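You operate a simulated robot arm through the tools that you are given. There is no shell and no other tool. Be economical: measure what you need, move in short steps, check, and stop when the job is done.

You are at the controls of a simulated two-armed robot. One attempt, no reset.

Task
Turn the dial of post b to 20% off. Take the blue rag from the top of the workbench and put it on the top of the counter. Push the left drawer of the workbench shut. Open the right drawer of the counter, take the purple rag and put it inside and shut the drawer again. Put the red cups on the top of the display table. Take the red bag on the top of the display table and put it away on the top of the counter. Press the back right leg button three times. Take the white tub from the ledge of the left bay and leave it on the shelf of the bath table. Do these in any order. Set down upright: red cups, red bag.

Only the result counts: the job must be done as asked and must still hold three seconds after the hand-in. Knocking over, shifting, dropping, spilling or breaking anything else fails it.

Robot
Two 7-joint arms with two-finger parallel grippers on one trunk, on a base that drives. Base frame: it is fixed to the floor where the robot stands at the start and does not move with it; the origin is under the middle of the robot, x ahead of it, y to its left, z up. Units: mm, rad, N and s.
The left shoulder is at the start at [52, 174, 1260], the right one opposite. With the tool pointing down near the work surface each hand reaches from about 100 to 540 mm from the robot's upright axis, wherever it stands, measured 20 degrees to its own side. Places, roughly: CT drawer2 [-10100, -2900, 800]; back right leg button [-1800, 2300, 1300]; blue rag (7x10x3 cm) [-8400, -5300, 900]; dial of post B [800, 0, 1200]; left drawer of the workbench [-7900, -5600, 800]; purple rag (7x10x3 cm) [-10900, -2300, 900]; red bag [-3250, 3250, 750]; red cups (10x10x23 cm) [-6700, 3900, 700]; right drawer of the counter [-10100, -3000, 800]; shelf of the bath table [-4700, 4400, 300]; top of the counter [-10500, -2600, 900]; top of the display table [-2900, 3100, 700]; white tub [-1000, 1500, 1000]. Payload 3.6 kg a hand.
The tool frame of a hand sits at the grasp point between the pads (the TCP): z along the fingers, y along the line on which they close. The tips reach 30 mm beyond it. The gripper opens to 110 mm. The fingers are 20 mm wide and 10 mm thick; the gripper's body (48 by 112 mm) begins 55 mm behind the TCP.
Orientation is that of the tool frame in the base frame, as a unit quaternion [w, x, y, z]. With the fingers straight down and closing along the base's y, the tool's x points along the base's -x, its y along +y and its z along -z.

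Tools
- The arms move only by the tool arm_command. It takes "left_targets", "right_targets" or both (then of equal length, played together; a hand with none holds still); each is a list of rows, each a list of 3 entries, a list of its own where there are three numbers: the shift along the tool's x, y, z in m, then the turn, a rotation vector about the tool's x, y, z in degrees, then the closure in counts, from 0 (fully open) to 255 (shut). In form: [[[tx, ty, tz], [ax, ay, az], grip], ...]. A call has 1 to 12 rows; each row shifts and turns the commanded pose from where the row before left it, along the tool's axes as they then stand. Rows are played at 5 a second. More than 50 mm and 0.15 rad between two rows, or a gripper value outside its range, and nothing of the call is played. Where a pose cannot be reached the arm comes as near as it can. A force on the tool above 40 N (or 10 N above the force at the start of the call, whichever is more), or a blocked arm, ends the call early, and 0.2 s more pass. Each finger travels about 153 mm/s and halts on what it meets, pressing with about 24 N; the grip force reading is that of the motor and also rises with nothing between the fingers. The clock runs only during rows and for 0.2 s after the last one: add rows that do not move to give the fingers time. It gives the time, the measured TCP pose, the force on the tool (base axes), the opening and the grip force at its end, in the units of the frame above (readings bear some noise), with the torque about the TCP (base axes, N m) and any sound that the robot's microphone picked up.
- Cameras (640 x 400 px; columns grow to the right, rows downward): "scene" is now at [141.8, -16.2, 1469]; the picture's right is [-0.10, -1.00, 0.00], its down [-0.28, 0.03, -0.96] and it looks along [0.95, -0.09, -0.28] (base axes); focal length 290 px, centre (320, 200). "left" rides on the left gripper at [73, -17, -103] in its tool frame; the picture's right is [0.23, 0.97, 0.00], its down [-0.76, 0.18, -0.62] and it looks along [-0.61, 0.14, 0.78] (tool axes); focal length 222 px, centre (320, 200). "right" rides on the right gripper at [72, 17, -103] in its tool frame; the picture's right is [-0.23, 0.97, 0.00], its down [-0.76, -0.18, -0.62] and it looks along [-0.61, -0.14, 0.78] (tool axes); focal length 222 px, centre (320, 200). There is no depth. A picture from a camera that has moved, and an enlarged one, comes with that camera's place and axes in the base frame and with its lens. The place of the scene camera against the robot may be out by one fixed shift of up to 12 mm in any direction.
- camera(camera): a new picture of that camera. The clock stands still meanwhile.
- raise_lower(by): slides the trunk up (or, below 0, down) by that many mm; the arms and the scene camera ride with it, the base frame stays. It gives what a move gives, with no picture.
- base_move(legs): drives the robot by 1 to 6 legs, each [ahead, left, turn to the left] in mm, mm and rad, along the robot's own axes; the way and the turn of a leg run together, so that a leg with both is an arc; at most 1500 mm and 3.142 rad a leg. The arms and the cameras ride along, it lands a little off, and it stops where it bumps. It gives what a move gives.
- aim_head(pan, tilt): turns the head with the scene camera to pan (to the left, within 1.501 rad either way) and tilt (down, from -0.506 to 1.204), counted from straight ahead of the robot. It gives what a move gives.
- zoom(camera, box): a new picture of the part [left, top, right, bottom] of that camera's present view, enlarged. The clock stands still meanwhile.
- close_job(): hands the job in; it is judged then, once.

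Go step by step. Nothing tells you exact positions but the pictures and the camera data: compare them with the known pose of the tool, close in by small moves and look again before you grip or let go. The budget is 217 turns and 228 pictures, counting those below and the enlarged ones. Unless the task says otherwise, let go and move clear before handing in.

The tools are called after "Emit:" as name(argument=value, ...) on one line, values as JSON. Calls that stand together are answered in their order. arm_command: Moves the arms, as the interface text tells. Its arguments: {"type":"object","properties":{"left_targets":{"type":"array","items":{"type":"array"}},"right_targets":{"type":"array","items":{"type":"array"}}},"required":[]} The other tools are called the same way: raise_lower (by) slides the trunk up or down; base_move (legs) drives the base; aim_head (pan, tilt) turns the head that bears the scene camera; camera (camera) takes a picture; zoom (camera, box) takes an enlarged picture of a part of a camera's view; close_job () hands the job in.

At the start:

```text
t: 0.0
left_position: [332.5, 102.3, 1371.3]
left_ee_rot: [0.0, -0.002, 1.0, -0.001]
left_force: [-0.8, -0.8, 0.4]
left_ft_torque: [-0.01, 0.0, -0.01]
left_finger_gap: 109.9
left_grasp_force: 0.1
right_position: [358.6, -203.3, 1308.0]
right_ee_rot: [0.0, 0.001, 1.0, 0.0]
right_force: [-0.4, -0.8, -0.6]
right_ft_torque: [0.0, -0.02, 0.03]
right_finger_gap: 110.0
right_grasp_force: 0.0
trunk travel left (down, up): [-375.0, 388.0]
robot x, y, heading: [0.9, 2.4, 0.002]
head pan, tilt: [-0.096, 0.286]
```

scene: 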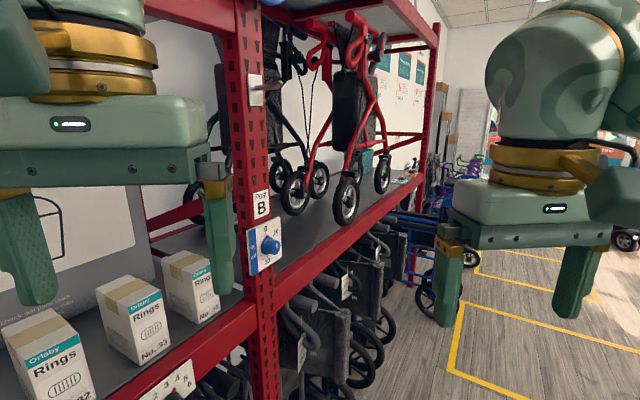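
right: 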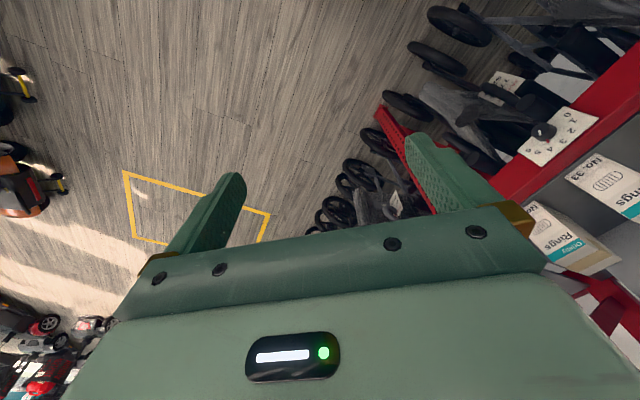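
left: 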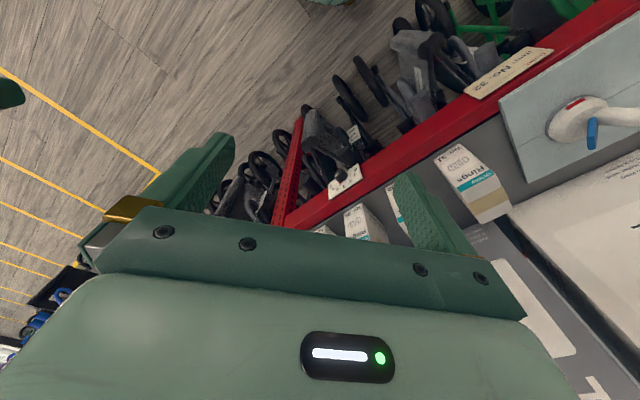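

I see post B ahead with a blue dial on a plate; I'll zoom in to read its scale.

Emit:
zoom(camera="scene", box=[230, 180, 310, 280])

```text
4.00 times, centred on (270, 230) of scene
camera zoom: at [141.8, -16.2, 1469.0], right [-0.1, -1.0, 0.0], down [-0.28, 0.03, -0.96], along [0.95, -0.09, -0.28], focal length 1159 px, centre (520, 80)
```

zoom: 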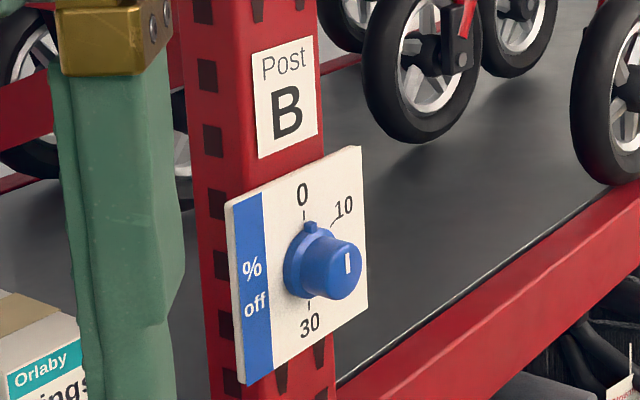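

The dial stands at 0 with 20 to be about 120° clockwise; the rack face runs about 37° to my right, so I must turn left about 53° to face it. First I check the floor at my right.

Emit:
aim_head(pan=-1.3, tilt=0.5)

Emit:
camera(camera="scene")

```text
t: 1.4
left_position: [334.3, 103.9, 1370.0]
left_ee_rot: [-0.002, -0.002, 1.0, -0.001]
left_force: [-0.5, -0.8, 0.1]
left_ft_torque: [-0.01, -0.03, -0.02]
left_finger_gap: 110.1
left_grasp_force: 0.1
right_position: [357.5, -203.2, 1309.0]
right_ee_rot: [-0.001, -0.001, 1.0, -0.001]
right_force: [-0.7, -0.6, -0.9]
right_ft_torque: [0.0, 0.0, -0.01]
right_finger_gap: 110.0
right_grasp_force: 0.1
trunk travel left (down, up): [-375.0, 388.0]
robot x, y, heading: [2.2, 0.3, 0.003]
head pan, tilt: [-1.3, 0.499]
```

```text
223 pictures are left
camera scene: at [73.2, -94.9, 1449.3], right [-0.96, -0.27, 0.0], down [-0.13, 0.46, -0.88], along [0.24, -0.85, -0.48], focal length 290 px, centre (320, 200)
```

scene: 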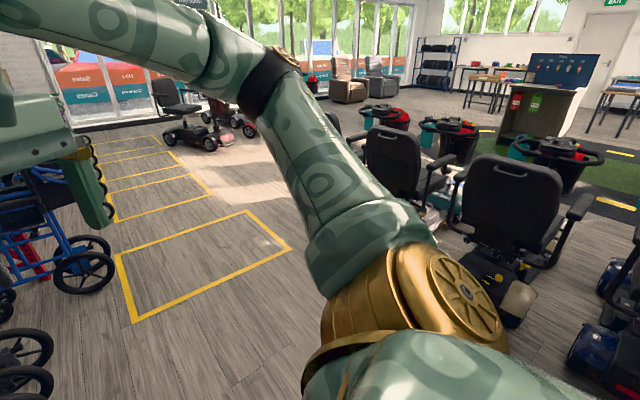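

The floor to my right is open, with scooters beyond. I move off the rack, turn to face the dial, and look.

Emit:
base_move(legs=[[260, -410, 0], [0, 0, 0.92]])

Emit:
aim_head(pan=-0.1, tilt=0.35)

Emit:
camera(camera="scene")

```text
t: 6.6
left_position: [384.3, -88.2, 1369.9]
left_ee_rot: [0.0, -0.443, 0.897, -0.001]
left_force: [-0.5, -0.3, -0.2]
left_ft_torque: [0.0, -0.01, 0.01]
left_finger_gap: 109.9
left_grasp_force: 0.1
right_position: [642.4, -255.5, 1307.9]
right_ee_rot: [-0.001, -0.443, 0.897, -0.001]
right_force: [-0.2, 0.9, -0.4]
right_ft_torque: [-0.02, 0.0, -0.01]
right_finger_gap: 110.2
right_grasp_force: 0.1
trunk travel left (down, up): [-375.0, 388.0]
robot x, y, heading: [263.3, -419.0, 0.915]
head pan, tilt: [-1.3, 0.499]
```

```text
t: 8.0
left_position: [384.1, -88.7, 1370.2]
left_ee_rot: [0.001, -0.443, 0.897, -0.002]
left_force: [0.3, -0.2, 0.8]
left_ft_torque: [0.03, -0.03, -0.01]
left_finger_gap: 110.1
left_grasp_force: 0.2
right_position: [642.2, -256.3, 1307.5]
right_ee_rot: [0.0, -0.441, 0.898, 0.0]
right_force: [0.0, 0.0, -0.9]
right_ft_torque: [0.02, 0.03, 0.02]
right_finger_gap: 110.0
right_grasp_force: 0.2
trunk travel left (down, up): [-375.0, 388.0]
robot x, y, heading: [263.4, -416.9, 0.914]
head pan, tilt: [-0.099, 0.351]
```

```text
222 pictures are left
camera scene: at [355.2, -313.9, 1462.9], right [0.73, -0.69, 0.0], down [-0.24, -0.25, -0.94], along [0.64, 0.68, -0.34], focal length 290 px, centre (320, 200)
```

scene: 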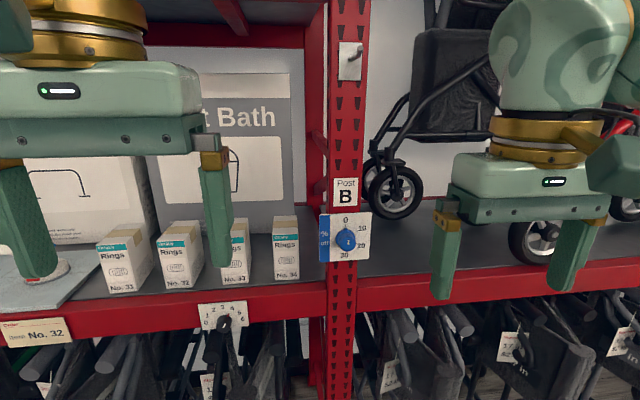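

The dial is now square ahead; triangulated knob about (756, 36, 1181). I zoom for the scale.

Emit:
zoom(camera="scene", box=[305, 200, 385, 275])

```text
5.33 times, centred on (345, 238) of scene
camera zoom: at [355.2, -313.9, 1462.9], right [0.73, -0.69, 0.0], down [-0.24, -0.25, -0.94], along [0.64, 0.68, -0.34], focal length 1545 px, centre (187, 0)
```

zoom: 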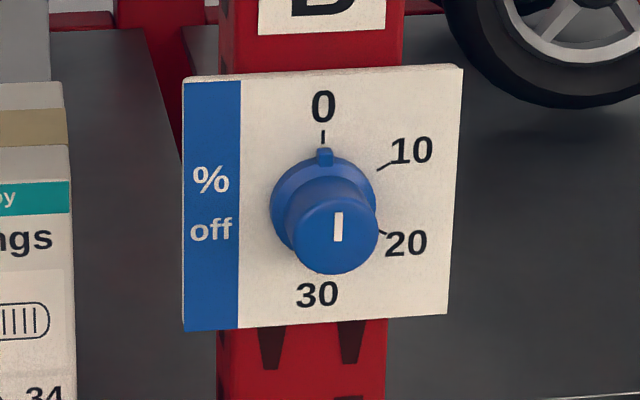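

Now I swing the right hand to point forward, moving ahead a little as it tilts.

Emit:
arm_command(right_targets=[[[-0.012, 0, 0], [0, -8.2, 0], 0], [[-0.012, 0, 0.002], [0, -8.2, 0], 0], [[-0.0115, 0, 0.0034], [0, -8.2, 0], 0], [[-0.011, 0, 0.005], [0, -8.2, 0], 0], [[-0.01, 0, 0.0065], [0, -8.2, 0], 0], [[-0.009, 0, 0.008], [0, -8.2, 0], 0], [[-0.008, 0, 0.009], [0, -8.2, 0], 0], [[-0.0065, 0, 0.01], [0, -8.2, 0], 0], [[-0.005, 0, 0.011], [0, -8.2, 0], 0], [[-0.0035, 0, 0.0115], [0, -8.2, 0], 0], [[-0.002, 0, 0.012], [0, -8, 0], 0]])

```text
t: 10.4
left_position: [384.9, -88.7, 1370.2]
left_ee_rot: [0.0, -0.443, 0.897, -0.001]
left_force: [-0.1, 1.1, -0.7]
left_ft_torque: [0.01, 0.03, -0.02]
left_finger_gap: 110.2
left_grasp_force: 0.2
right_position: [693.6, -144.3, 1331.2]
right_ee_rot: [0.583, -0.335, 0.684, 0.282]
right_force: [1.3, 0.7, 0.8]
right_ft_torque: [0.04, -0.01, 0.0]
right_finger_gap: 109.9
right_grasp_force: 0.0
right hand out of reach, approached as far as the arm can: row 10, 11
trunk travel left (down, up): [-375.0, 388.0]
robot x, y, heading: [262.4, -414.2, 0.913]
head pan, tilt: [-0.099, 0.351]
```

The reach fell short high up; the knob is lower, so I lower the hand and slide left toward it.

Emit:
arm_command(right_targets=[[[0.03, 0.016, 0], [0, 0, 0], 0], [[0.03, 0.016, 0], [0, 0, 0], 0], [[0.03, 0.016, 0], [0, 0, 0], 0], [[0.03, 0.016, 0], [0, 0, 0], 0], [[0.0, 0.016, 0], [0, 0, 0], 0], [[0, 0, 0], [0, 0, 0], 0]])

Emit:
camera(camera="scene")

```text
t: 11.8
left_position: [384.2, -87.2, 1371.0]
left_ee_rot: [0.0, -0.443, 0.897, -0.001]
left_force: [0.6, -0.4, 0.8]
left_ft_torque: [0.01, -0.04, -0.01]
left_finger_gap: 109.9
left_grasp_force: 0.0
right_position: [598.8, -101.4, 1236.5]
right_ee_rot: [0.583, -0.334, 0.685, 0.282]
right_force: [0.1, -0.4, -0.1]
right_ft_torque: [0.03, 0.0, 0.01]
right_finger_gap: 109.9
right_grasp_force: 0.1
right hand out of reach, approached as far as the arm can: row 1, 2, 3
trunk travel left (down, up): [-375.0, 388.0]
robot x, y, heading: [264.8, -414.3, 0.916]
head pan, tilt: [-0.099, 0.351]
```

```text
220 pictures are left
camera scene: at [354.7, -313.5, 1463.0], right [0.73, -0.69, 0.0], down [-0.24, -0.25, -0.94], along [0.64, 0.68, -0.34], focal length 290 px, centre (320, 200)
```

scene: 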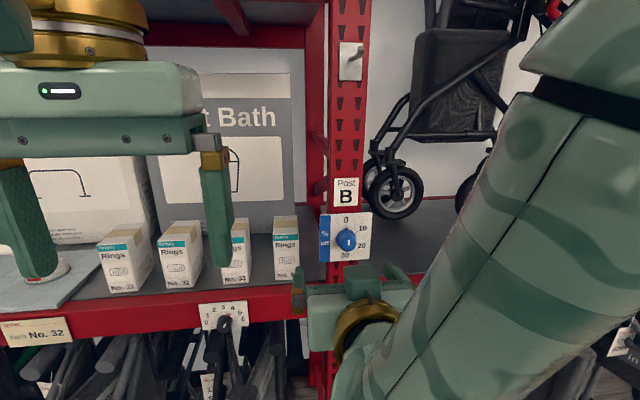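

The hand still pitches 9° down and sits 45 mm left and 55 mm high of the knob axis; I correct that and preroll by −60°.

Emit:
arm_command(right_targets=[[[0.0, 0, 0], [-1, -4.7, 0], 0], [[0.0, 0, 0], [-1, -4.6, 0], 0], [[0.0275, -0.0225, 0], [0, 0, 0], 0], [[0.0275, -0.0225, 0], [0, 0, 0], 0], [[0, 0, 0], [0, 0, -8.57], 0], [[0, 0, 0], [0, 0, -8.57], 0], [[0, 0, 0], [0, 0, -8.57], 0], [[0, 0, 0], [0, 0, -8.57], 0], [[0, 0, 0], [0, 0, -8.57], 0], [[0, 0, 0], [0, 0, -8.57], 0], [[0, 0, 0], [0, 0, -8.57], 0], [[0, 0, 0], [0, 0, 0], 0]])

Emit:
camera(camera="right")

Emit:
camera(camera="scene")

```text
t: 14.4
left_position: [384.5, -88.0, 1370.8]
left_ee_rot: [-0.001, -0.442, 0.897, -0.001]
left_force: [0.4, 0.0, 1.1]
left_ft_torque: [-0.03, -0.01, 0.0]
left_finger_gap: 110.0
left_grasp_force: 0.0
right_position: [603.5, -92.4, 1263.6]
right_ee_rot: [0.698, -0.58, 0.419, -0.026]
right_force: [0.2, -0.3, 0.5]
right_ft_torque: [-0.02, -0.04, 0.01]
right_finger_gap: 109.9
right_grasp_force: 0.0
right hand out of reach, approached as far as the arm can: row 1, 2, 3, 4, 5
trunk travel left (down, up): [-375.0, 388.0]
robot x, y, heading: [263.7, -416.3, 0.911]
head pan, tilt: [-0.099, 0.351]
```

```text
219 pictures are left
camera right: at [579.9, -208.3, 1212.6], right [-0.59, 0.44, -0.68], down [-0.8, -0.15, 0.59], along [0.15, 0.89, 0.44], focal length 222 px, centre (320, 200)
```

right: 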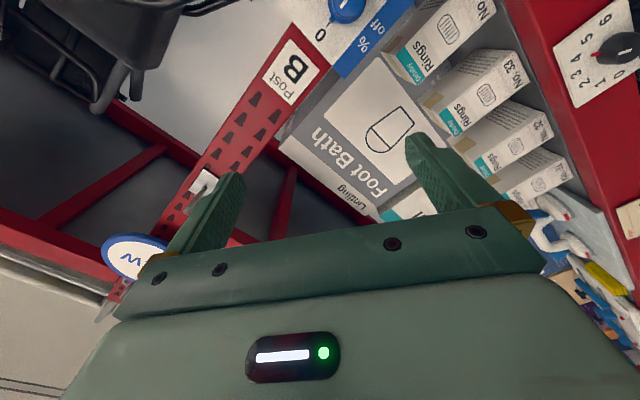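

```text
218 pictures are left
camera scene: at [357.9, -316.2, 1469.2], right [0.7, -0.72, 0.0], down [-0.2, -0.2, -0.96], along [0.69, 0.67, -0.28], focal length 290 px, centre (320, 200)
```

scene: 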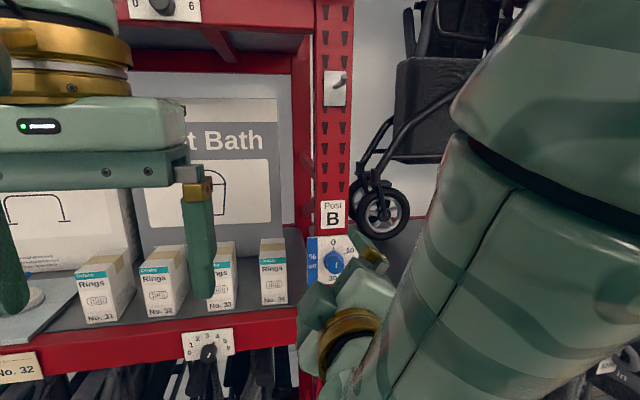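

The arm was folded too tightly; going forward frees it. I advance about 100 mm while lining up with the knob axis.

Emit:
arm_command(right_targets=[[[0, 0, 0.03], [0, 0, 0], 0], [[0, 0, 0.03], [0, 0, 0], 0], [[0.02, 0.011, 0.01], [0, 0, 0], 0], [[0.02, 0.011, 0.01], [0, 0, 0], 0], [[0.02, 0.011, 0.01], [0, 0, 0], 0], [[0.019, 0.011, 0.01], [0, 0, 0], 0], [[0, 0, 0], [0, 0, 0], 0]])

Emit:
camera(camera="right")

Emit:
camera(camera="scene")

```text
t: 16.0
left_position: [384.2, -89.1, 1370.1]
left_ee_rot: [0.0, -0.442, 0.897, -0.002]
left_force: [0.1, -0.4, 0.2]
left_ft_torque: [0.03, 0.0, 0.01]
left_finger_gap: 110.0
left_grasp_force: 0.0
right_position: [584.7, -27.1, 1236.1]
right_ee_rot: [0.705, -0.593, 0.387, -0.039]
right_force: [-0.5, 0.0, -0.4]
right_ft_torque: [0.01, 0.04, -0.01]
right_finger_gap: 110.1
right_grasp_force: 0.0
right hand out of reach, approached as far as the arm can: row 1, 2, 3, 4, 5, 6
trunk travel left (down, up): [-375.0, 388.0]
robot x, y, heading: [262.1, -413.5, 0.915]
head pan, tilt: [-0.099, 0.351]
```

```text
217 pictures are left
camera right: at [567.9, -144.1, 1185.8], right [-0.55, 0.4, -0.73], down [-0.83, -0.16, 0.54], along [0.1, 0.9, 0.42], focal length 222 px, centre (320, 200)
```

right: 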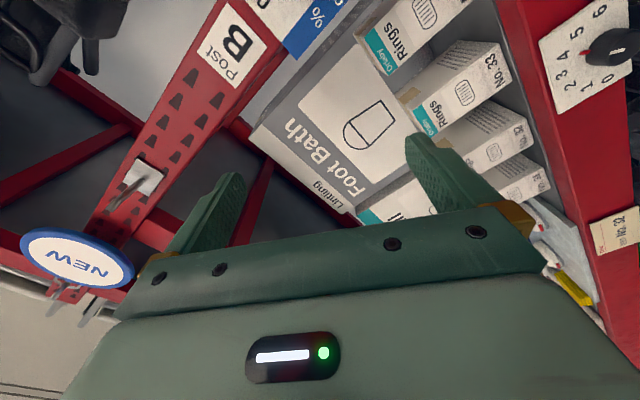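

```text
216 pictures are left
camera scene: at [355.1, -313.8, 1463.0], right [0.73, -0.69, 0.0], down [-0.24, -0.25, -0.94], along [0.64, 0.68, -0.34], focal length 290 px, centre (320, 200)
```

scene: 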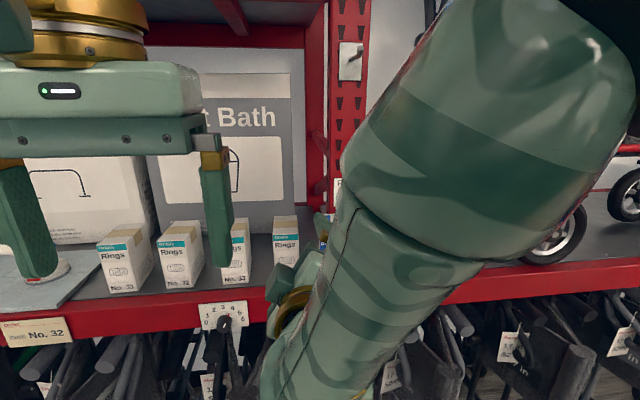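

The arm is against joint limits in this folded pose. I back off 100 mm, undo the roll and lower the trunk so the forearm can run level.

Emit:
base_move(legs=[[-100, 0, 0.02]])

Emit:
arm_command(right_targets=[[[0, 0, 0], [0, 0, 8.5], 0], [[0, 0, 0], [0, 0, 8.5], 0], [[0, 0, 0], [0, 0, 8.5], 0], [[0, 0, 0], [0, 0, 8.5], 0], [[0, 0, 0], [0, 0, 8.5], 0], [[0, 0, 0], [0, 0, 8.5], 0], [[0, 0, 0], [0, 0, 8], 0]])

Emit:
raise_lower(by=-200)

Emit:
arm_command(right_targets=[[[-0.03, -0.015, 0.02], [0, 0, 0], 0], [[-0.03, -0.015, 0.02], [0, 0, 0], 0], [[-0.03, -0.015, 0.02], [0, 0, 0], 0], [[-0.03, -0.015, 0.02], [0, 0, 0], 0], [[-0.03, -0.015, 0.02], [0, 0, 0], 0], [[0, 0, 0], [0, 0, 0], 0]])

Emit:
camera(camera="scene")

```text
t: 17.2
left_position: [317.3, -166.0, 1370.7]
left_ee_rot: [0.001, -0.451, 0.892, 0.0]
left_force: [-0.5, -0.2, 0.3]
left_ft_torque: [0.0, 0.0, 0.06]
left_finger_gap: 109.9
left_grasp_force: 0.1
right_position: [516.2, -101.3, 1236.1]
right_ee_rot: [0.705, -0.597, 0.381, -0.033]
right_force: [0.7, -0.7, 0.8]
right_ft_torque: [-0.02, -0.02, 0.01]
right_finger_gap: 110.0
right_grasp_force: 0.2
trunk travel left (down, up): [-375.0, 388.0]
robot x, y, heading: [201.4, -494.4, 0.93]
head pan, tilt: [-0.099, 0.351]
```

```text
t: 18.8
left_position: [317.7, -166.4, 1370.4]
left_ee_rot: [0.0, -0.451, 0.893, -0.001]
left_force: [-0.7, 0.1, 0.2]
left_ft_torque: [0.03, -0.02, 0.03]
left_finger_gap: 109.9
left_grasp_force: 0.0
right_position: [514.9, -99.8, 1235.4]
right_ee_rot: [0.629, -0.331, 0.626, 0.32]
right_force: [-0.3, -0.3, 0.7]
right_ft_torque: [-0.01, 0.04, 0.02]
right_finger_gap: 109.8
right_grasp_force: 0.0
trunk travel left (down, up): [-375.0, 388.0]
robot x, y, heading: [200.5, -495.5, 0.93]
head pan, tilt: [-0.099, 0.351]
```

```text
t: 21.0
left_position: [317.2, -166.2, 1169.9]
left_ee_rot: [0.0, -0.452, 0.892, -0.002]
left_force: [-4.5, 19.7, 1.3]
left_ft_torque: [-2.34, -0.52, -0.87]
left_finger_gap: 109.8
left_grasp_force: 0.0
right_position: [516.3, -99.7, 1036.1]
right_ee_rot: [0.63, -0.331, 0.628, 0.315]
right_force: [0.2, -0.2, 0.9]
right_ft_torque: [0.02, 0.02, 0.01]
right_finger_gap: 109.9
right_grasp_force: 0.0
trunk travel left (down, up): [-175.0, 588.0]
robot x, y, heading: [200.9, -496.4, 0.933]
head pan, tilt: [-0.099, 0.351]
```

```text
t: 22.4
left_position: [317.8, -165.7, 1170.2]
left_ee_rot: [-0.001, -0.451, 0.892, -0.002]
left_force: [-6.7, 21.4, 2.1]
left_ft_torque: [-2.63, -0.65, -1.09]
left_finger_gap: 109.8
left_grasp_force: 0.0
right_position: [620.0, -42.9, 1184.3]
right_ee_rot: [0.629, -0.33, 0.629, 0.316]
right_force: [-1.6, -0.2, 0.0]
right_ft_torque: [-0.01, 0.02, 0.02]
right_finger_gap: 110.2
right_grasp_force: 0.0
right hand out of reach, approached as far as the arm can: row 1, 2
trunk travel left (down, up): [-175.0, 588.0]
robot x, y, heading: [202.2, -496.1, 0.924]
head pan, tilt: [-0.099, 0.351]
```

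```text
215 pictures are left
camera scene: at [346.6, -320.4, 1257.2], right [0.73, -0.68, 0.0], down [-0.24, -0.25, -0.94], along [0.64, 0.69, -0.34], focal length 290 px, centre (320, 200)
```

scene: 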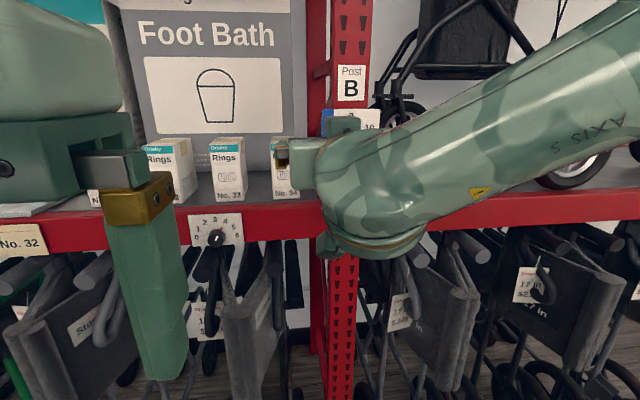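

The left hand reports a ~20 N contact (likely against the robot's head/body), so I move it left first.

Emit:
arm_command(left_targets=[[[0, 0.03, 0], [0, 0, 0], 0], [[0, 0.03, 0], [0, 0, 0], 0], [[0, 0.03, 0], [0, 0, 0], 0], [[0, 0.03, 0], [0, 0, 0], 0], [[0, 0, 0], [0, 0, 0], 0]])

Emit:
camera(camera="left")

Emit:
camera(camera="scene")

```text
t: 23.6
left_position: [222.3, -95.1, 1170.1]
left_ee_rot: [0.0, -0.452, 0.892, -0.001]
left_force: [-0.7, 0.3, 0.0]
left_ft_torque: [-0.04, 0.0, -0.01]
left_finger_gap: 109.8
left_grasp_force: 0.1
right_position: [621.9, -43.5, 1184.2]
right_ee_rot: [0.629, -0.331, 0.629, 0.316]
right_force: [-0.3, -0.7, 0.5]
right_ft_torque: [0.02, -0.02, 0.01]
right_finger_gap: 109.9
right_grasp_force: 0.0
trunk travel left (down, up): [-175.0, 588.0]
robot x, y, heading: [200.8, -494.7, 0.931]
head pan, tilt: [-0.099, 0.351]
```

```text
214 pictures are left
camera left: at [192.1, -163.2, 1273.9], right [-0.92, 0.39, 0.0], down [0.31, 0.72, 0.62], along [0.25, 0.57, -0.78], focal length 222 px, centre (320, 200)
```

left: 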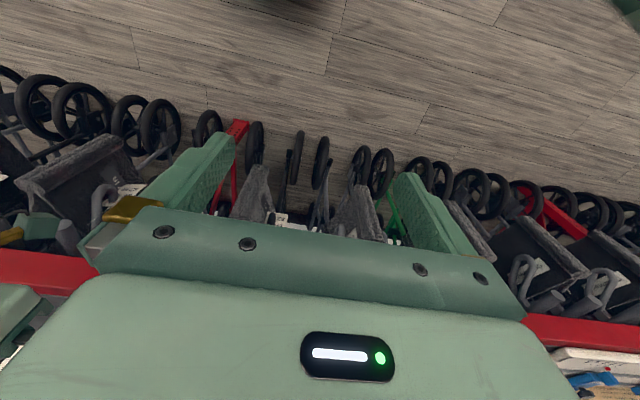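

```text
213 pictures are left
camera scene: at [346.2, -319.6, 1257.2], right [0.74, -0.67, 0.0], down [-0.23, -0.26, -0.94], along [0.63, 0.7, -0.34], focal length 290 px, centre (320, 200)
```

scene: 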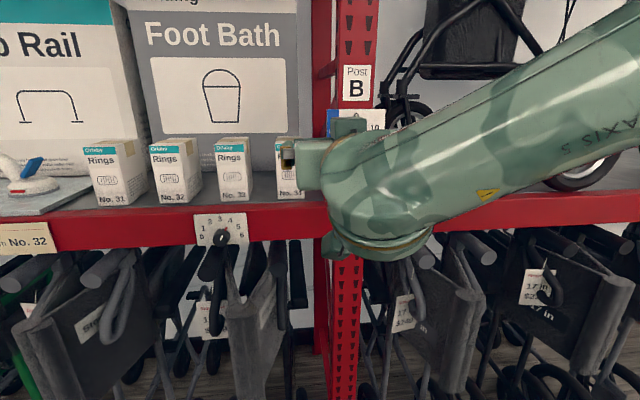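

Contact gone, and the right hand now points level at heading 54°. I shift it right 62 mm onto the knob axis.

Emit:
arm_command(right_targets=[[[0, -0.031, 0], [0, 0, 0], 0], [[0, -0.031, 0], [0, 0, 0], 0], [[0, 0, 0.02], [0, 0, 0], 0], [[0, 0, 0], [0, 0, -8.5], 0], [[0, 0, 0], [0, 0, -8.5], 0], [[0, 0, 0], [0, 0, -8.5], 0], [[0, 0, 0], [0, 0, -8.5], 0], [[0, 0, 0], [0, 0, -8.5], 0], [[0, 0, 0], [0, 0, -8.5], 0], [[0, 0, 0], [0, 0, -9], 0]])

Emit:
camera(camera="right")

Emit:
camera(camera="scene")

```text
refused: row 10 steps farther than a row can; nothing moved
```

```text
212 pictures are left
camera right: at [547.2, -120.8, 1112.0], right [-0.79, 0.57, 0.21], down [-0.23, -0.6, 0.77], along [0.56, 0.56, 0.6], focal length 222 px, centre (320, 200)
```

right: 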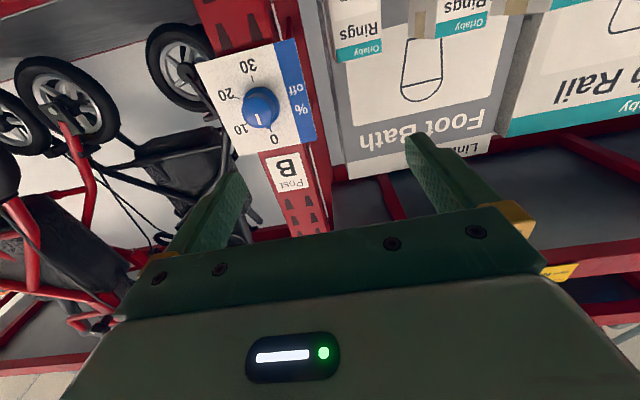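

```text
211 pictures are left
camera scene: at [346.2, -319.6, 1257.2], right [0.74, -0.67, 0.0], down [-0.23, -0.26, -0.94], along [0.63, 0.7, -0.34], focal length 290 px, centre (320, 200)
```

scene: 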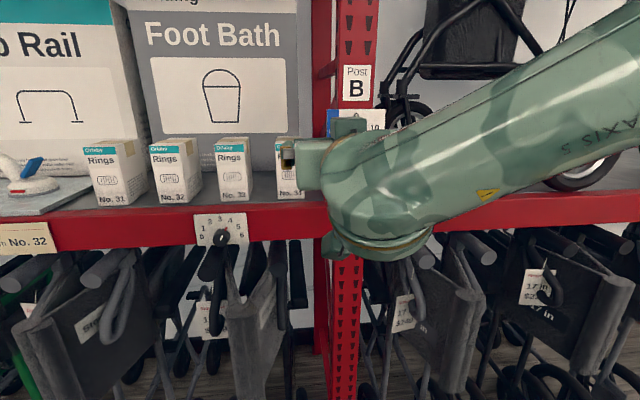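

The right hand camera sees the dial well; it puts the knob at about z 1168, 60 mm right. I shift and look again before rolling.

Emit:
arm_command(right_targets=[[[0.006, -0.03, 0], [0, 0, 0], 0], [[0.006, -0.03, 0], [0, 0, 0], 0], [[0, 0, 0.03], [0, 0, 0], 0], [[0, 0, 0], [0, 0, 0], 0]])

Emit:
camera(camera="right")

```text
t: 24.6
left_position: [220.8, -96.3, 1169.4]
left_ee_rot: [0.001, -0.451, 0.893, -0.001]
left_force: [-0.3, 0.4, 0.5]
left_ft_torque: [-0.01, -0.02, -0.01]
left_finger_gap: 109.6
left_grasp_force: 0.1
right_position: [652.3, -31.0, 1181.4]
right_ee_rot: [0.629, -0.33, 0.629, 0.316]
right_force: [0.3, 0.2, -0.4]
right_ft_torque: [-0.04, -0.04, 0.03]
right_finger_gap: 109.9
right_grasp_force: 0.0
right hand out of reach, approached as far as the arm can: row 1, 2
trunk travel left (down, up): [-175.0, 588.0]
robot x, y, heading: [201.3, -492.7, 0.929]
head pan, tilt: [-0.099, 0.351]
```

```text
210 pictures are left
camera right: at [580.1, -107.1, 1110.0], right [-0.79, 0.57, 0.21], down [-0.23, -0.6, 0.77], along [0.56, 0.56, 0.6], focal length 222 px, centre (320, 200)
```

right: 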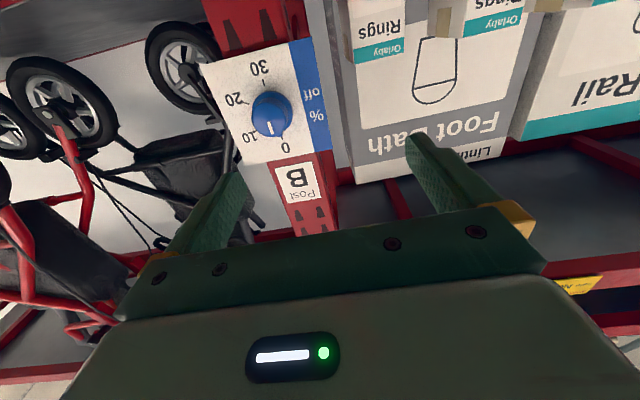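

Lateral reach is limited, so I strafe the base right 45 mm instead, then check.

Emit:
base_move(legs=[[0, -45, 0]])

Emit:
arm_command(right_targets=[[[0.015, 0, 0], [0, 0, 0], 0], [[0, 0, 0.02], [0, 0, 0], 0], [[0, 0, 0], [0, 0, 0], 0]])

Emit:
camera(camera="right")

```text
t: 25.5
left_position: [260.1, -122.2, 1171.4]
left_ee_rot: [-0.002, -0.452, 0.892, 0.0]
left_force: [-0.4, -0.1, -0.8]
left_ft_torque: [0.01, 0.05, -0.02]
left_finger_gap: 110.4
left_grasp_force: 0.1
right_position: [691.6, -58.8, 1182.1]
right_ee_rot: [0.628, -0.331, 0.629, 0.317]
right_force: [0.3, -0.9, 0.0]
right_ft_torque: [-0.01, 0.02, 0.04]
right_finger_gap: 109.9
right_grasp_force: 0.1
trunk travel left (down, up): [-175.0, 588.0]
robot x, y, heading: [240.3, -523.7, 0.931]
head pan, tilt: [-0.099, 0.351]
```

```text
t: 26.3
left_position: [256.3, -121.9, 1170.7]
left_ee_rot: [0.001, -0.452, 0.892, -0.001]
left_force: [0.2, -0.5, -0.4]
left_ft_torque: [0.02, 0.0, 0.01]
left_finger_gap: 110.2
left_grasp_force: 0.1
right_position: [699.7, -40.2, 1167.6]
right_ee_rot: [0.629, -0.331, 0.628, 0.317]
right_force: [0.7, -0.6, 0.1]
right_ft_torque: [0.0, 0.01, 0.02]
right_finger_gap: 109.9
right_grasp_force: 0.0
trunk travel left (down, up): [-175.0, 588.0]
robot x, y, heading: [234.4, -518.2, 0.935]
head pan, tilt: [-0.099, 0.351]
```

```text
209 pictures are left
camera right: at [627.6, -117.2, 1095.7], right [-0.79, 0.57, 0.21], down [-0.23, -0.6, 0.77], along [0.56, 0.56, 0.6], focal length 222 px, centre (320, 200)
```

right: 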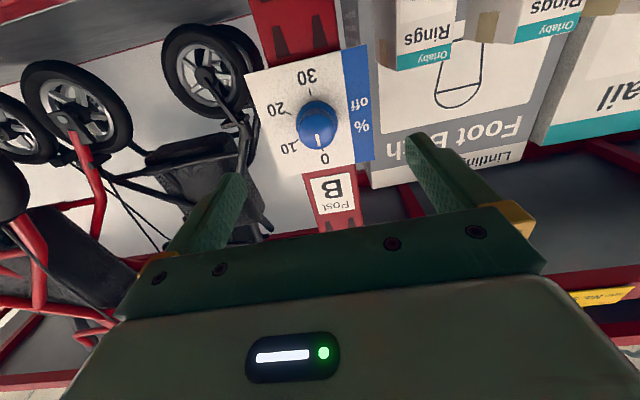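

Column alignment is good. I advance 35 mm and re-check height.

Emit:
arm_command(right_targets=[[[0.004, 0, 0.018], [0, 0, 0], 0], [[0, 0, 0.017], [0, 0, 0], 0], [[0, 0, 0], [0, 0, 0], 0]])

Emit:
camera(camera="right")

Emit:
camera(camera="scene")

```text
t: 27.1
left_position: [256.9, -122.4, 1169.5]
left_ee_rot: [0.0, -0.452, 0.892, -0.001]
left_force: [1.1, 0.2, 0.0]
left_ft_torque: [-0.01, 0.01, -0.01]
left_finger_gap: 109.9
left_grasp_force: 0.1
right_position: [720.4, -11.1, 1161.0]
right_ee_rot: [0.629, -0.33, 0.629, 0.316]
right_force: [-0.5, -0.4, -0.5]
right_ft_torque: [0.01, -0.02, -0.01]
right_finger_gap: 110.1
right_grasp_force: 0.1
trunk travel left (down, up): [-175.0, 588.0]
robot x, y, heading: [237.0, -520.0, 0.936]
head pan, tilt: [-0.099, 0.351]
```

```text
208 pictures are left
camera right: at [648.1, -88.0, 1090.5], right [-0.79, 0.57, 0.21], down [-0.23, -0.6, 0.77], along [0.56, 0.56, 0.6], focal length 222 px, centre (320, 200)
```

right: 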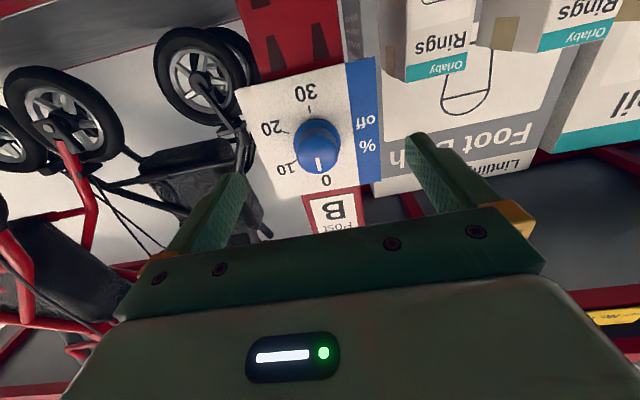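

```text
207 pictures are left
camera scene: at [381.4, -346.2, 1257.4], right [0.74, -0.67, 0.0], down [-0.23, -0.26, -0.94], along [0.63, 0.7, -0.34], focal length 290 px, centre (320, 200)
```

scene: 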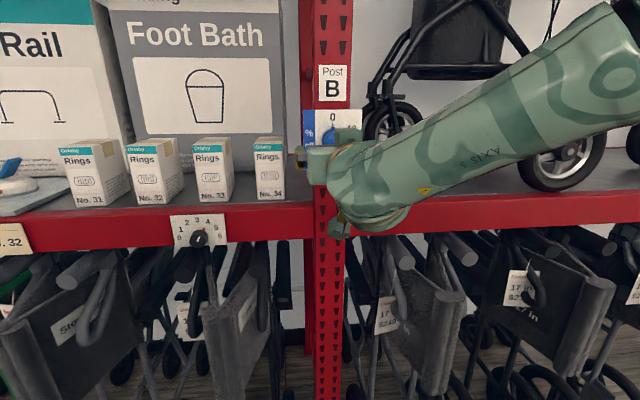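

Cap front is about 40 mm ahead and 3 mm below the tool axis. I drop 3 mm and preroll −60°.

Emit:
arm_command(right_targets=[[[0.003, 0, 0], [0, 0, 0], 0], [[0, 0, 0], [0, 0, -8.5], 0], [[0, 0, 0], [0, 0, -8.5], 0], [[0, 0, 0], [0, 0, -8.5], 0], [[0, 0, 0], [0, 0, -8.5], 0], [[0, 0, 0], [0, 0, -8.5], 0], [[0, 0, 0], [0, 0, -8.5], 0], [[0, 0, 0], [0, 0, -8.5], 0], [[0, 0, 0], [0, 0, 0], 0]])

Emit:
camera(camera="right")

```text
t: 29.1
left_position: [257.3, -121.0, 1169.4]
left_ee_rot: [-0.001, -0.451, 0.892, -0.001]
left_force: [0.0, -0.3, 0.4]
left_ft_torque: [0.02, 0.0, -0.01]
left_finger_gap: 109.8
left_grasp_force: 0.0
right_position: [722.8, -10.9, 1158.8]
right_ee_rot: [0.702, -0.6, 0.382, -0.039]
right_force: [-0.5, 0.5, 0.1]
right_ft_torque: [0.0, 0.02, -0.02]
right_finger_gap: 110.3
right_grasp_force: 0.0
trunk travel left (down, up): [-175.0, 588.0]
robot x, y, heading: [239.2, -522.1, 0.935]
head pan, tilt: [-0.099, 0.351]
```

```text
206 pictures are left
camera right: at [706.2, -129.5, 1110.4], right [-0.55, 0.39, -0.74], down [-0.83, -0.16, 0.53], along [0.09, 0.91, 0.41], focal length 222 px, centre (320, 200)
```

right: 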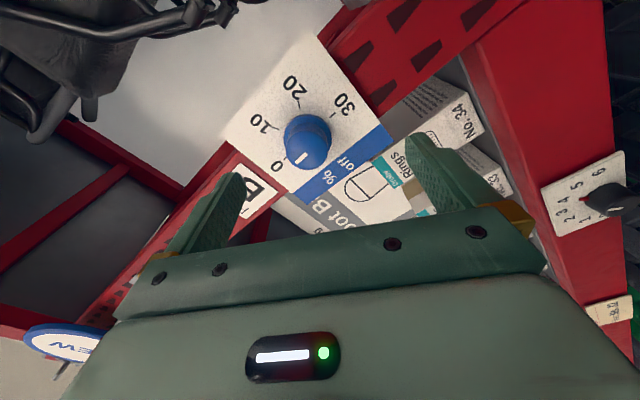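

Views together put the knob about 7 mm higher. I correct and advance 20 mm.

Emit:
arm_command(right_targets=[[[-0.002, -0.007, 0], [0, 0, 0], 0], [[0, 0, 0.01], [0, 0, 0], 0], [[0, 0, 0.01], [0, 0, 0], 0], [[0, 0, 0], [0, 0, 0], 0]])

Emit:
camera(camera="right")

Emit:
camera(camera="scene")

```text
t: 30.1
left_position: [258.3, -121.1, 1171.0]
left_ee_rot: [0.0, -0.452, 0.892, -0.001]
left_force: [-0.9, -0.5, 0.4]
left_ft_torque: [0.0, -0.01, 0.0]
left_finger_gap: 110.0
left_grasp_force: 0.0
right_position: [735.9, 3.2, 1165.4]
right_ee_rot: [0.703, -0.599, 0.382, -0.037]
right_force: [0.0, 1.0, -0.6]
right_ft_torque: [0.02, -0.04, 0.01]
right_finger_gap: 110.3
right_grasp_force: 0.1
trunk travel left (down, up): [-175.0, 588.0]
robot x, y, heading: [237.8, -521.7, 0.936]
head pan, tilt: [-0.099, 0.351]
```

```text
205 pictures are left
camera right: at [718.9, -114.2, 1115.4], right [-0.55, 0.39, -0.74], down [-0.83, -0.17, 0.53], along [0.08, 0.91, 0.41], focal length 222 px, centre (320, 200)
```

right: 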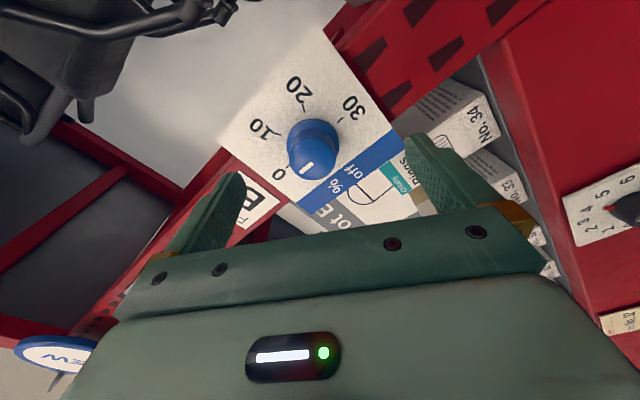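

```text
204 pictures are left
camera scene: at [381.6, -346.1, 1257.3], right [0.74, -0.67, 0.0], down [-0.23, -0.26, -0.94], along [0.63, 0.7, -0.34], focal length 290 px, centre (320, 200)
```

scene: 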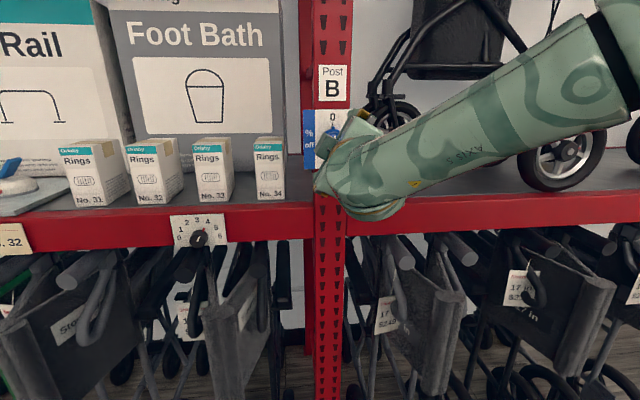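

Knob now 39 mm ahead, ~5 mm off along the closing line. I correct and advance 22 mm.

Emit:
arm_command(right_targets=[[[0, -0.005, 0], [0, 0, 0], 0], [[0, 0, 0.011], [0, 0, 0], 0], [[0, 0, 0.011], [0, 0, 0], 0], [[0, 0, 0], [0, 0, 0], 0]])

Emit:
camera(camera="right")

```text
t: 31.1
left_position: [258.6, -122.7, 1168.7]
left_ee_rot: [0.0, -0.452, 0.892, -0.001]
left_force: [0.4, 0.6, 0.1]
left_ft_torque: [0.02, -0.02, 0.01]
left_finger_gap: 110.2
left_grasp_force: 0.1
right_position: [749.0, 20.6, 1168.4]
right_ee_rot: [0.703, -0.599, 0.382, -0.037]
right_force: [-0.3, 0.1, -1.3]
right_ft_torque: [0.01, 0.04, -0.03]
right_finger_gap: 109.9
right_grasp_force: 0.0
trunk travel left (down, up): [-175.0, 588.0]
robot x, y, heading: [240.7, -519.5, 0.934]
head pan, tilt: [-0.099, 0.351]
```

```text
203 pictures are left
camera right: at [733.3, -97.7, 1119.3], right [-0.55, 0.39, -0.74], down [-0.83, -0.17, 0.54], along [0.08, 0.91, 0.41], focal length 222 px, centre (320, 200)
```

right: 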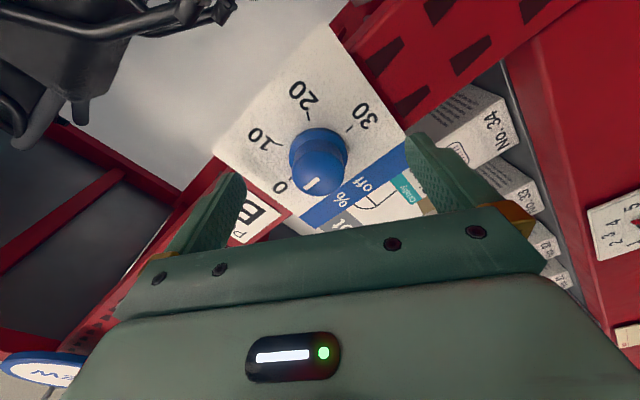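

Tips are 12 mm over the cap; I go 10 mm deeper, nudge 2 mm, and close.

Emit:
arm_command(right_targets=[[[0, -0.002, 0.005], [0, 0, 0], 0], [[0, 0, 0.005], [0, 0, 0], 0], [[0, 0, 0], [0, 0, 0], 0]])

Emit:
arm_command(right_targets=[[[0, 0, 0], [0, 0, 0], 100], [[0, 0, 0], [0, 0, 0], 150], [[0, 0, 0], [0, 0, 0], 200], [[0, 0, 0], [0, 0, 0], 255], [[0, 0, 0], [0, 0, 0], 255]])

Emit:
camera(camera="right")

```text
t: 31.9
left_position: [258.0, -121.1, 1170.8]
left_ee_rot: [0.0, -0.452, 0.892, -0.001]
left_force: [-0.1, -0.5, -0.1]
left_ft_torque: [0.01, -0.01, 0.01]
left_finger_gap: 110.0
left_grasp_force: 0.1
right_position: [756.3, 27.3, 1171.2]
right_ee_rot: [0.703, -0.599, 0.382, -0.038]
right_force: [0.4, -0.7, -0.7]
right_ft_torque: [0.01, 0.02, -0.03]
right_finger_gap: 110.3
right_grasp_force: 0.1
trunk travel left (down, up): [-175.0, 588.0]
robot x, y, heading: [237.2, -521.3, 0.937]
head pan, tilt: [-0.099, 0.351]
```

```text
t: 33.1
left_position: [256.7, -121.5, 1169.2]
left_ee_rot: [0.0, -0.452, 0.892, -0.001]
left_force: [0.2, 0.2, 0.2]
left_ft_torque: [0.01, -0.01, 0.01]
left_finger_gap: 109.9
left_grasp_force: 0.1
right_position: [756.3, 27.7, 1169.7]
right_ee_rot: [0.702, -0.6, 0.382, -0.038]
right_force: [-3.1, -2.7, -6.8]
right_ft_torque: [-0.08, 0.03, 0.28]
right_finger_gap: 41.5
right_grasp_force: 45.3
trunk travel left (down, up): [-175.0, 588.0]
robot x, y, heading: [237.5, -520.9, 0.934]
head pan, tilt: [-0.099, 0.351]
```

```text
202 pictures are left
camera right: at [740.1, -89.6, 1121.0], right [-0.55, 0.39, -0.74], down [-0.83, -0.17, 0.54], along [0.08, 0.91, 0.41], focal length 222 px, centre (320, 200)
```

right: 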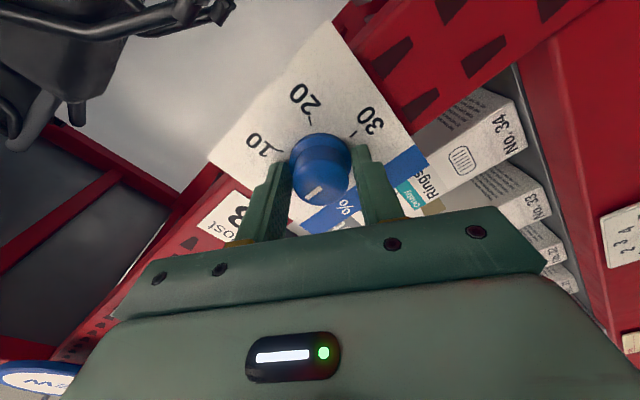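

The knob is gripped (41.5 mm). I turn it clockwise.

Emit:
arm_command(right_targets=[[[0, 0, 0], [0, 0, 8.5], 255], [[0, 0, 0], [0, 0, 8.5], 255], [[0, 0, 0], [0, 0, 8.5], 255], [[0, 0, 0], [0, 0, 8.5], 255], [[0, 0, 0], [0, 0, 8.5], 255], [[0, 0, 0], [0, 0, 8.5], 255], [[0, 0, 0], [0, 0, 8.5], 255], [[0, 0, 0], [0, 0, 8.5], 255], [[0, 0, 0], [0, 0, 8.5], 255], [[0, 0, 0], [0, 0, 8.5], 255], [[0, 0, 0], [0, 0, 8.5], 255], [[0, 0, 0], [0, 0, 8.5], 255]])

Emit:
camera(camera="right")

```text
t: 35.7
left_position: [256.7, -119.5, 1169.4]
left_ee_rot: [0.0, -0.452, 0.892, -0.001]
left_force: [0.6, 0.2, -0.1]
left_ft_torque: [0.05, -0.01, -0.01]
left_finger_gap: 110.0
left_grasp_force: 0.1
right_position: [755.1, 29.5, 1170.6]
right_ee_rot: [0.47, -0.08, 0.706, 0.523]
right_force: [-11.7, 0.4, -18.2]
right_ft_torque: [-0.64, 0.48, 0.94]
right_finger_gap: 41.4
right_grasp_force: 44.8
trunk travel left (down, up): [-175.0, 588.0]
robot x, y, heading: [238.0, -523.9, 0.935]
head pan, tilt: [-0.099, 0.351]
```

```text
201 pictures are left
camera right: at [645.4, -21.6, 1128.4], right [-0.47, 0.34, 0.82], down [0.16, -0.87, 0.46], along [0.87, 0.34, 0.35], focal length 222 px, centre (320, 200)
```

right: 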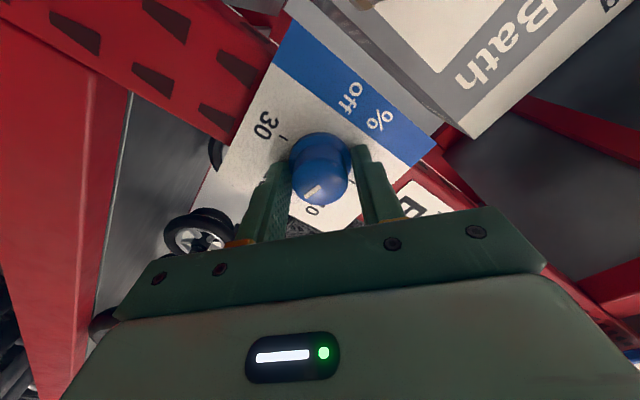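

Knob turned 102° with the hand. 18° more.

Emit:
arm_command(right_targets=[[[0, 0, 0], [0, 0, 6], 255], [[0, 0, 0], [0, 0, 6], 255], [[0, 0, 0], [0, 0, 6], 255], [[0, 0, 0], [0, 0, 0], 255]])

Emit:
arm_command(right_targets=[[[0, 0, 0], [0, 0, 0], 180], [[0, 0, 0], [0, 0, 0], 100], [[0, 0, 0], [0, 0, 0], 0], [[0, 0, 0], [0, 0, 0], 0], [[0, 0, -0.015], [0, 0, 0], 0], [[0, 0, -0.02], [0, 0, 0], 0], [[0, 0, -0.02], [0, 0, 0], 0], [[0, 0, -0.02], [0, 0, 0], 0]])

Emit:
camera(camera="right")

```text
t: 36.7
left_position: [258.1, -118.5, 1170.7]
left_ee_rot: [0.001, -0.451, 0.892, -0.001]
left_force: [-0.5, -0.1, -0.1]
left_ft_torque: [0.01, -0.01, -0.02]
left_finger_gap: 110.1
left_grasp_force: 0.1
right_position: [754.3, 29.4, 1169.6]
right_ee_rot: [0.384, 0.031, 0.71, 0.589]
right_force: [-12.3, -0.2, -19.5]
right_ft_torque: [-0.64, 0.46, 1.04]
right_finger_gap: 41.4
right_grasp_force: 45.1
trunk travel left (down, up): [-175.0, 588.0]
robot x, y, heading: [238.4, -520.7, 0.936]
head pan, tilt: [-0.099, 0.351]
```

```text
t: 38.5
left_position: [256.8, -121.5, 1170.2]
left_ee_rot: [0.001, -0.452, 0.892, -0.001]
left_force: [-0.2, 0.9, -0.4]
left_ft_torque: [0.01, 0.02, -0.02]
left_finger_gap: 110.1
left_grasp_force: 0.0
right_position: [712.0, -34.8, 1172.1]
right_ee_rot: [0.384, 0.03, 0.709, 0.59]
right_force: [0.5, -0.2, -0.9]
right_ft_torque: [0.02, 0.01, 0.01]
right_finger_gap: 110.2
right_grasp_force: 0.1
trunk travel left (down, up): [-175.0, 588.0]
robot x, y, heading: [237.5, -524.8, 0.935]
head pan, tilt: [-0.099, 0.351]
```

```text
200 pictures are left
camera right: at [595.3, -79.4, 1151.3], right [-0.24, 0.18, 0.95], down [0.24, -0.94, 0.24], along [0.94, 0.29, 0.18], focal length 222 px, centre (320, 200)
```

right: 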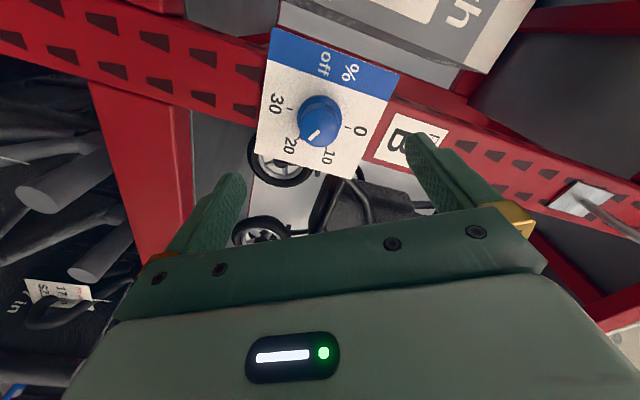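

Emit:
zoom(camera="right", box=[260, 60, 380, 180])

```text
3.33 times, centred on (320, 120) of right
camera zoom: at [595.3, -79.4, 1151.3], right [-0.24, 0.18, 0.95], down [0.24, -0.94, 0.24], along [0.94, 0.29, 0.18], focal length 740 px, centre (320, 467)
```

zoom: 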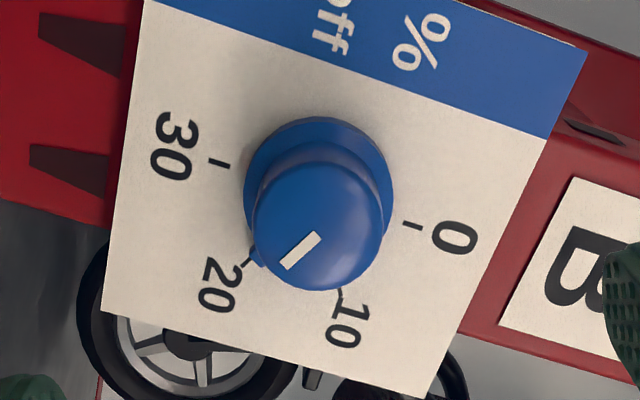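

The pointer sits exactly at 20. I back the base off and bring the right hand back to a neutral, downward pose.

Emit:
base_move(legs=[[-200, 0, 0]])

Emit:
arm_command(right_targets=[[[0, 0, 0], [0, 0, -8.5], 0], [[0, 0, 0], [0, 0, -8.5], 0], [[0, 0, 0], [0, 0, -8.5], 0], [[0, 0, 0], [0, 0, -8.5], 0], [[0, 0, 0], [0, 0, -8.5], 0], [[0, 0, 0], [0, 0, -8.5], 0], [[0, 0, 0], [0, 0, -8.5], 0], [[0.0, -0.02, 0], [0, 0, 0], 0], [[0.0, -0.02, 0], [0, 0, 0], 0], [[0.0, -0.02, 0], [0, 0, 0], 0]])

Emit:
arm_command(right_targets=[[[0, 0, -0.012], [0, 8.2, 0], 0], [[0, 0, -0.012], [0, 8.2, 0], 0], [[0, 0, -0.01], [0, 8.2, 0], 0], [[0, 0, -0.01], [0, 8.2, 0], 0], [[0, 0, -0.01], [0, 8.2, 0], 0], [[0, 0, -0.01], [0, 8.2, 0], 0], [[0, 0, 0], [0, 8.2, 0], 0], [[0, 0, 0], [0, 8.2, 0], 0], [[0, 0, 0], [0, 8.2, 0], 0], [[0, 0, 0], [0, 8.2, 0], 0], [[0, 0, 0], [0, 8, 0], 0]])

Emit:
aim_head(pan=1.2, tilt=0.35)

Emit:
camera(camera="scene")

```text
t: 40.1
left_position: [136.3, -286.4, 1170.7]
left_ee_rot: [0.0, -0.45, 0.893, 0.0]
left_force: [0.4, 1.0, 0.3]
left_ft_torque: [0.03, -0.07, 0.04]
left_finger_gap: 109.9
left_grasp_force: 0.0
right_position: [591.7, -200.4, 1172.9]
right_ee_rot: [0.385, 0.032, 0.709, 0.59]
right_force: [0.7, 0.3, 0.5]
right_ft_torque: [-0.01, 0.01, 0.02]
right_finger_gap: 109.8
right_grasp_force: 0.0
trunk travel left (down, up): [-175.0, 588.0]
robot x, y, heading: [115.2, -688.8, 0.932]
head pan, tilt: [-0.099, 0.351]
```

```text
t: 42.3
left_position: [138.7, -286.5, 1170.4]
left_ee_rot: [-0.001, -0.45, 0.893, -0.001]
left_force: [0.3, 0.9, 0.0]
left_ft_torque: [0.01, 0.04, 0.01]
left_finger_gap: 110.1
left_grasp_force: 0.0
right_position: [631.7, -225.4, 1194.1]
right_ee_rot: [0.625, -0.324, 0.635, 0.318]
right_force: [-0.1, 0.5, 0.6]
right_ft_torque: [0.0, -0.01, 0.0]
right_finger_gap: 110.0
right_grasp_force: 0.0
right hand out of reach, approached as far as the arm can: row 8, 9, 10
trunk travel left (down, up): [-175.0, 588.0]
robot x, y, heading: [117.4, -684.6, 0.93]
head pan, tilt: [-0.099, 0.351]
```

```text
t: 44.7
left_position: [137.1, -285.1, 1169.7]
left_ee_rot: [0.0, -0.45, 0.893, -0.001]
left_force: [-0.2, -0.8, -0.4]
left_ft_torque: [-0.02, 0.04, -0.04]
left_finger_gap: 109.7
left_grasp_force: 0.0
right_position: [597.0, -273.3, 1214.4]
right_ee_rot: [0.205, -0.444, 0.866, 0.104]
right_force: [0.2, 0.4, -0.1]
right_ft_torque: [0.0, 0.02, -0.01]
right_finger_gap: 110.0
right_grasp_force: 0.1
right hand out of reach, approached as far as the arm can: row 9, 10, 11
trunk travel left (down, up): [-175.0, 588.0]
robot x, y, heading: [117.2, -687.2, 0.932]
head pan, tilt: [-0.099, 0.351]
```

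```text
t: 46.1
left_position: [137.6, -285.6, 1169.3]
left_ee_rot: [-0.001, -0.451, 0.893, -0.001]
left_force: [0.5, -0.6, -0.1]
left_ft_torque: [0.0, 0.03, 0.01]
left_finger_gap: 110.0
left_grasp_force: 0.2
right_position: [596.4, -272.8, 1214.6]
right_ee_rot: [0.206, -0.444, 0.866, 0.104]
right_force: [0.2, -0.8, -0.4]
right_ft_torque: [0.0, 0.01, -0.03]
right_finger_gap: 110.0
right_grasp_force: 0.2
trunk travel left (down, up): [-175.0, 588.0]
robot x, y, heading: [115.5, -682.5, 0.932]
head pan, tilt: [1.201, 0.351]
```

```text
198 pictures are left
camera scene: at [148.1, -500.5, 1257.3], right [0.85, 0.53, 0.0], down [0.18, -0.29, -0.94], along [-0.5, 0.8, -0.34], focal length 290 px, centre (320, 200)
```

scene: 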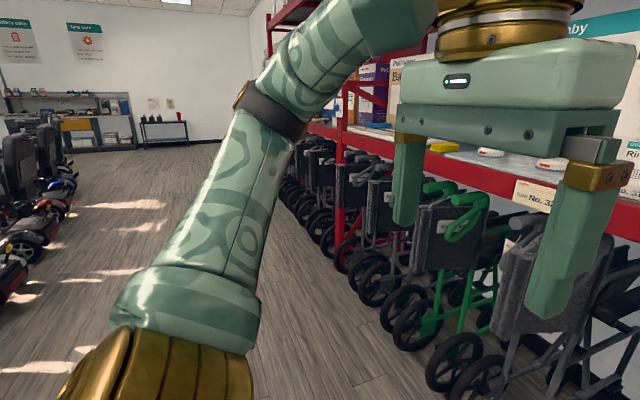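

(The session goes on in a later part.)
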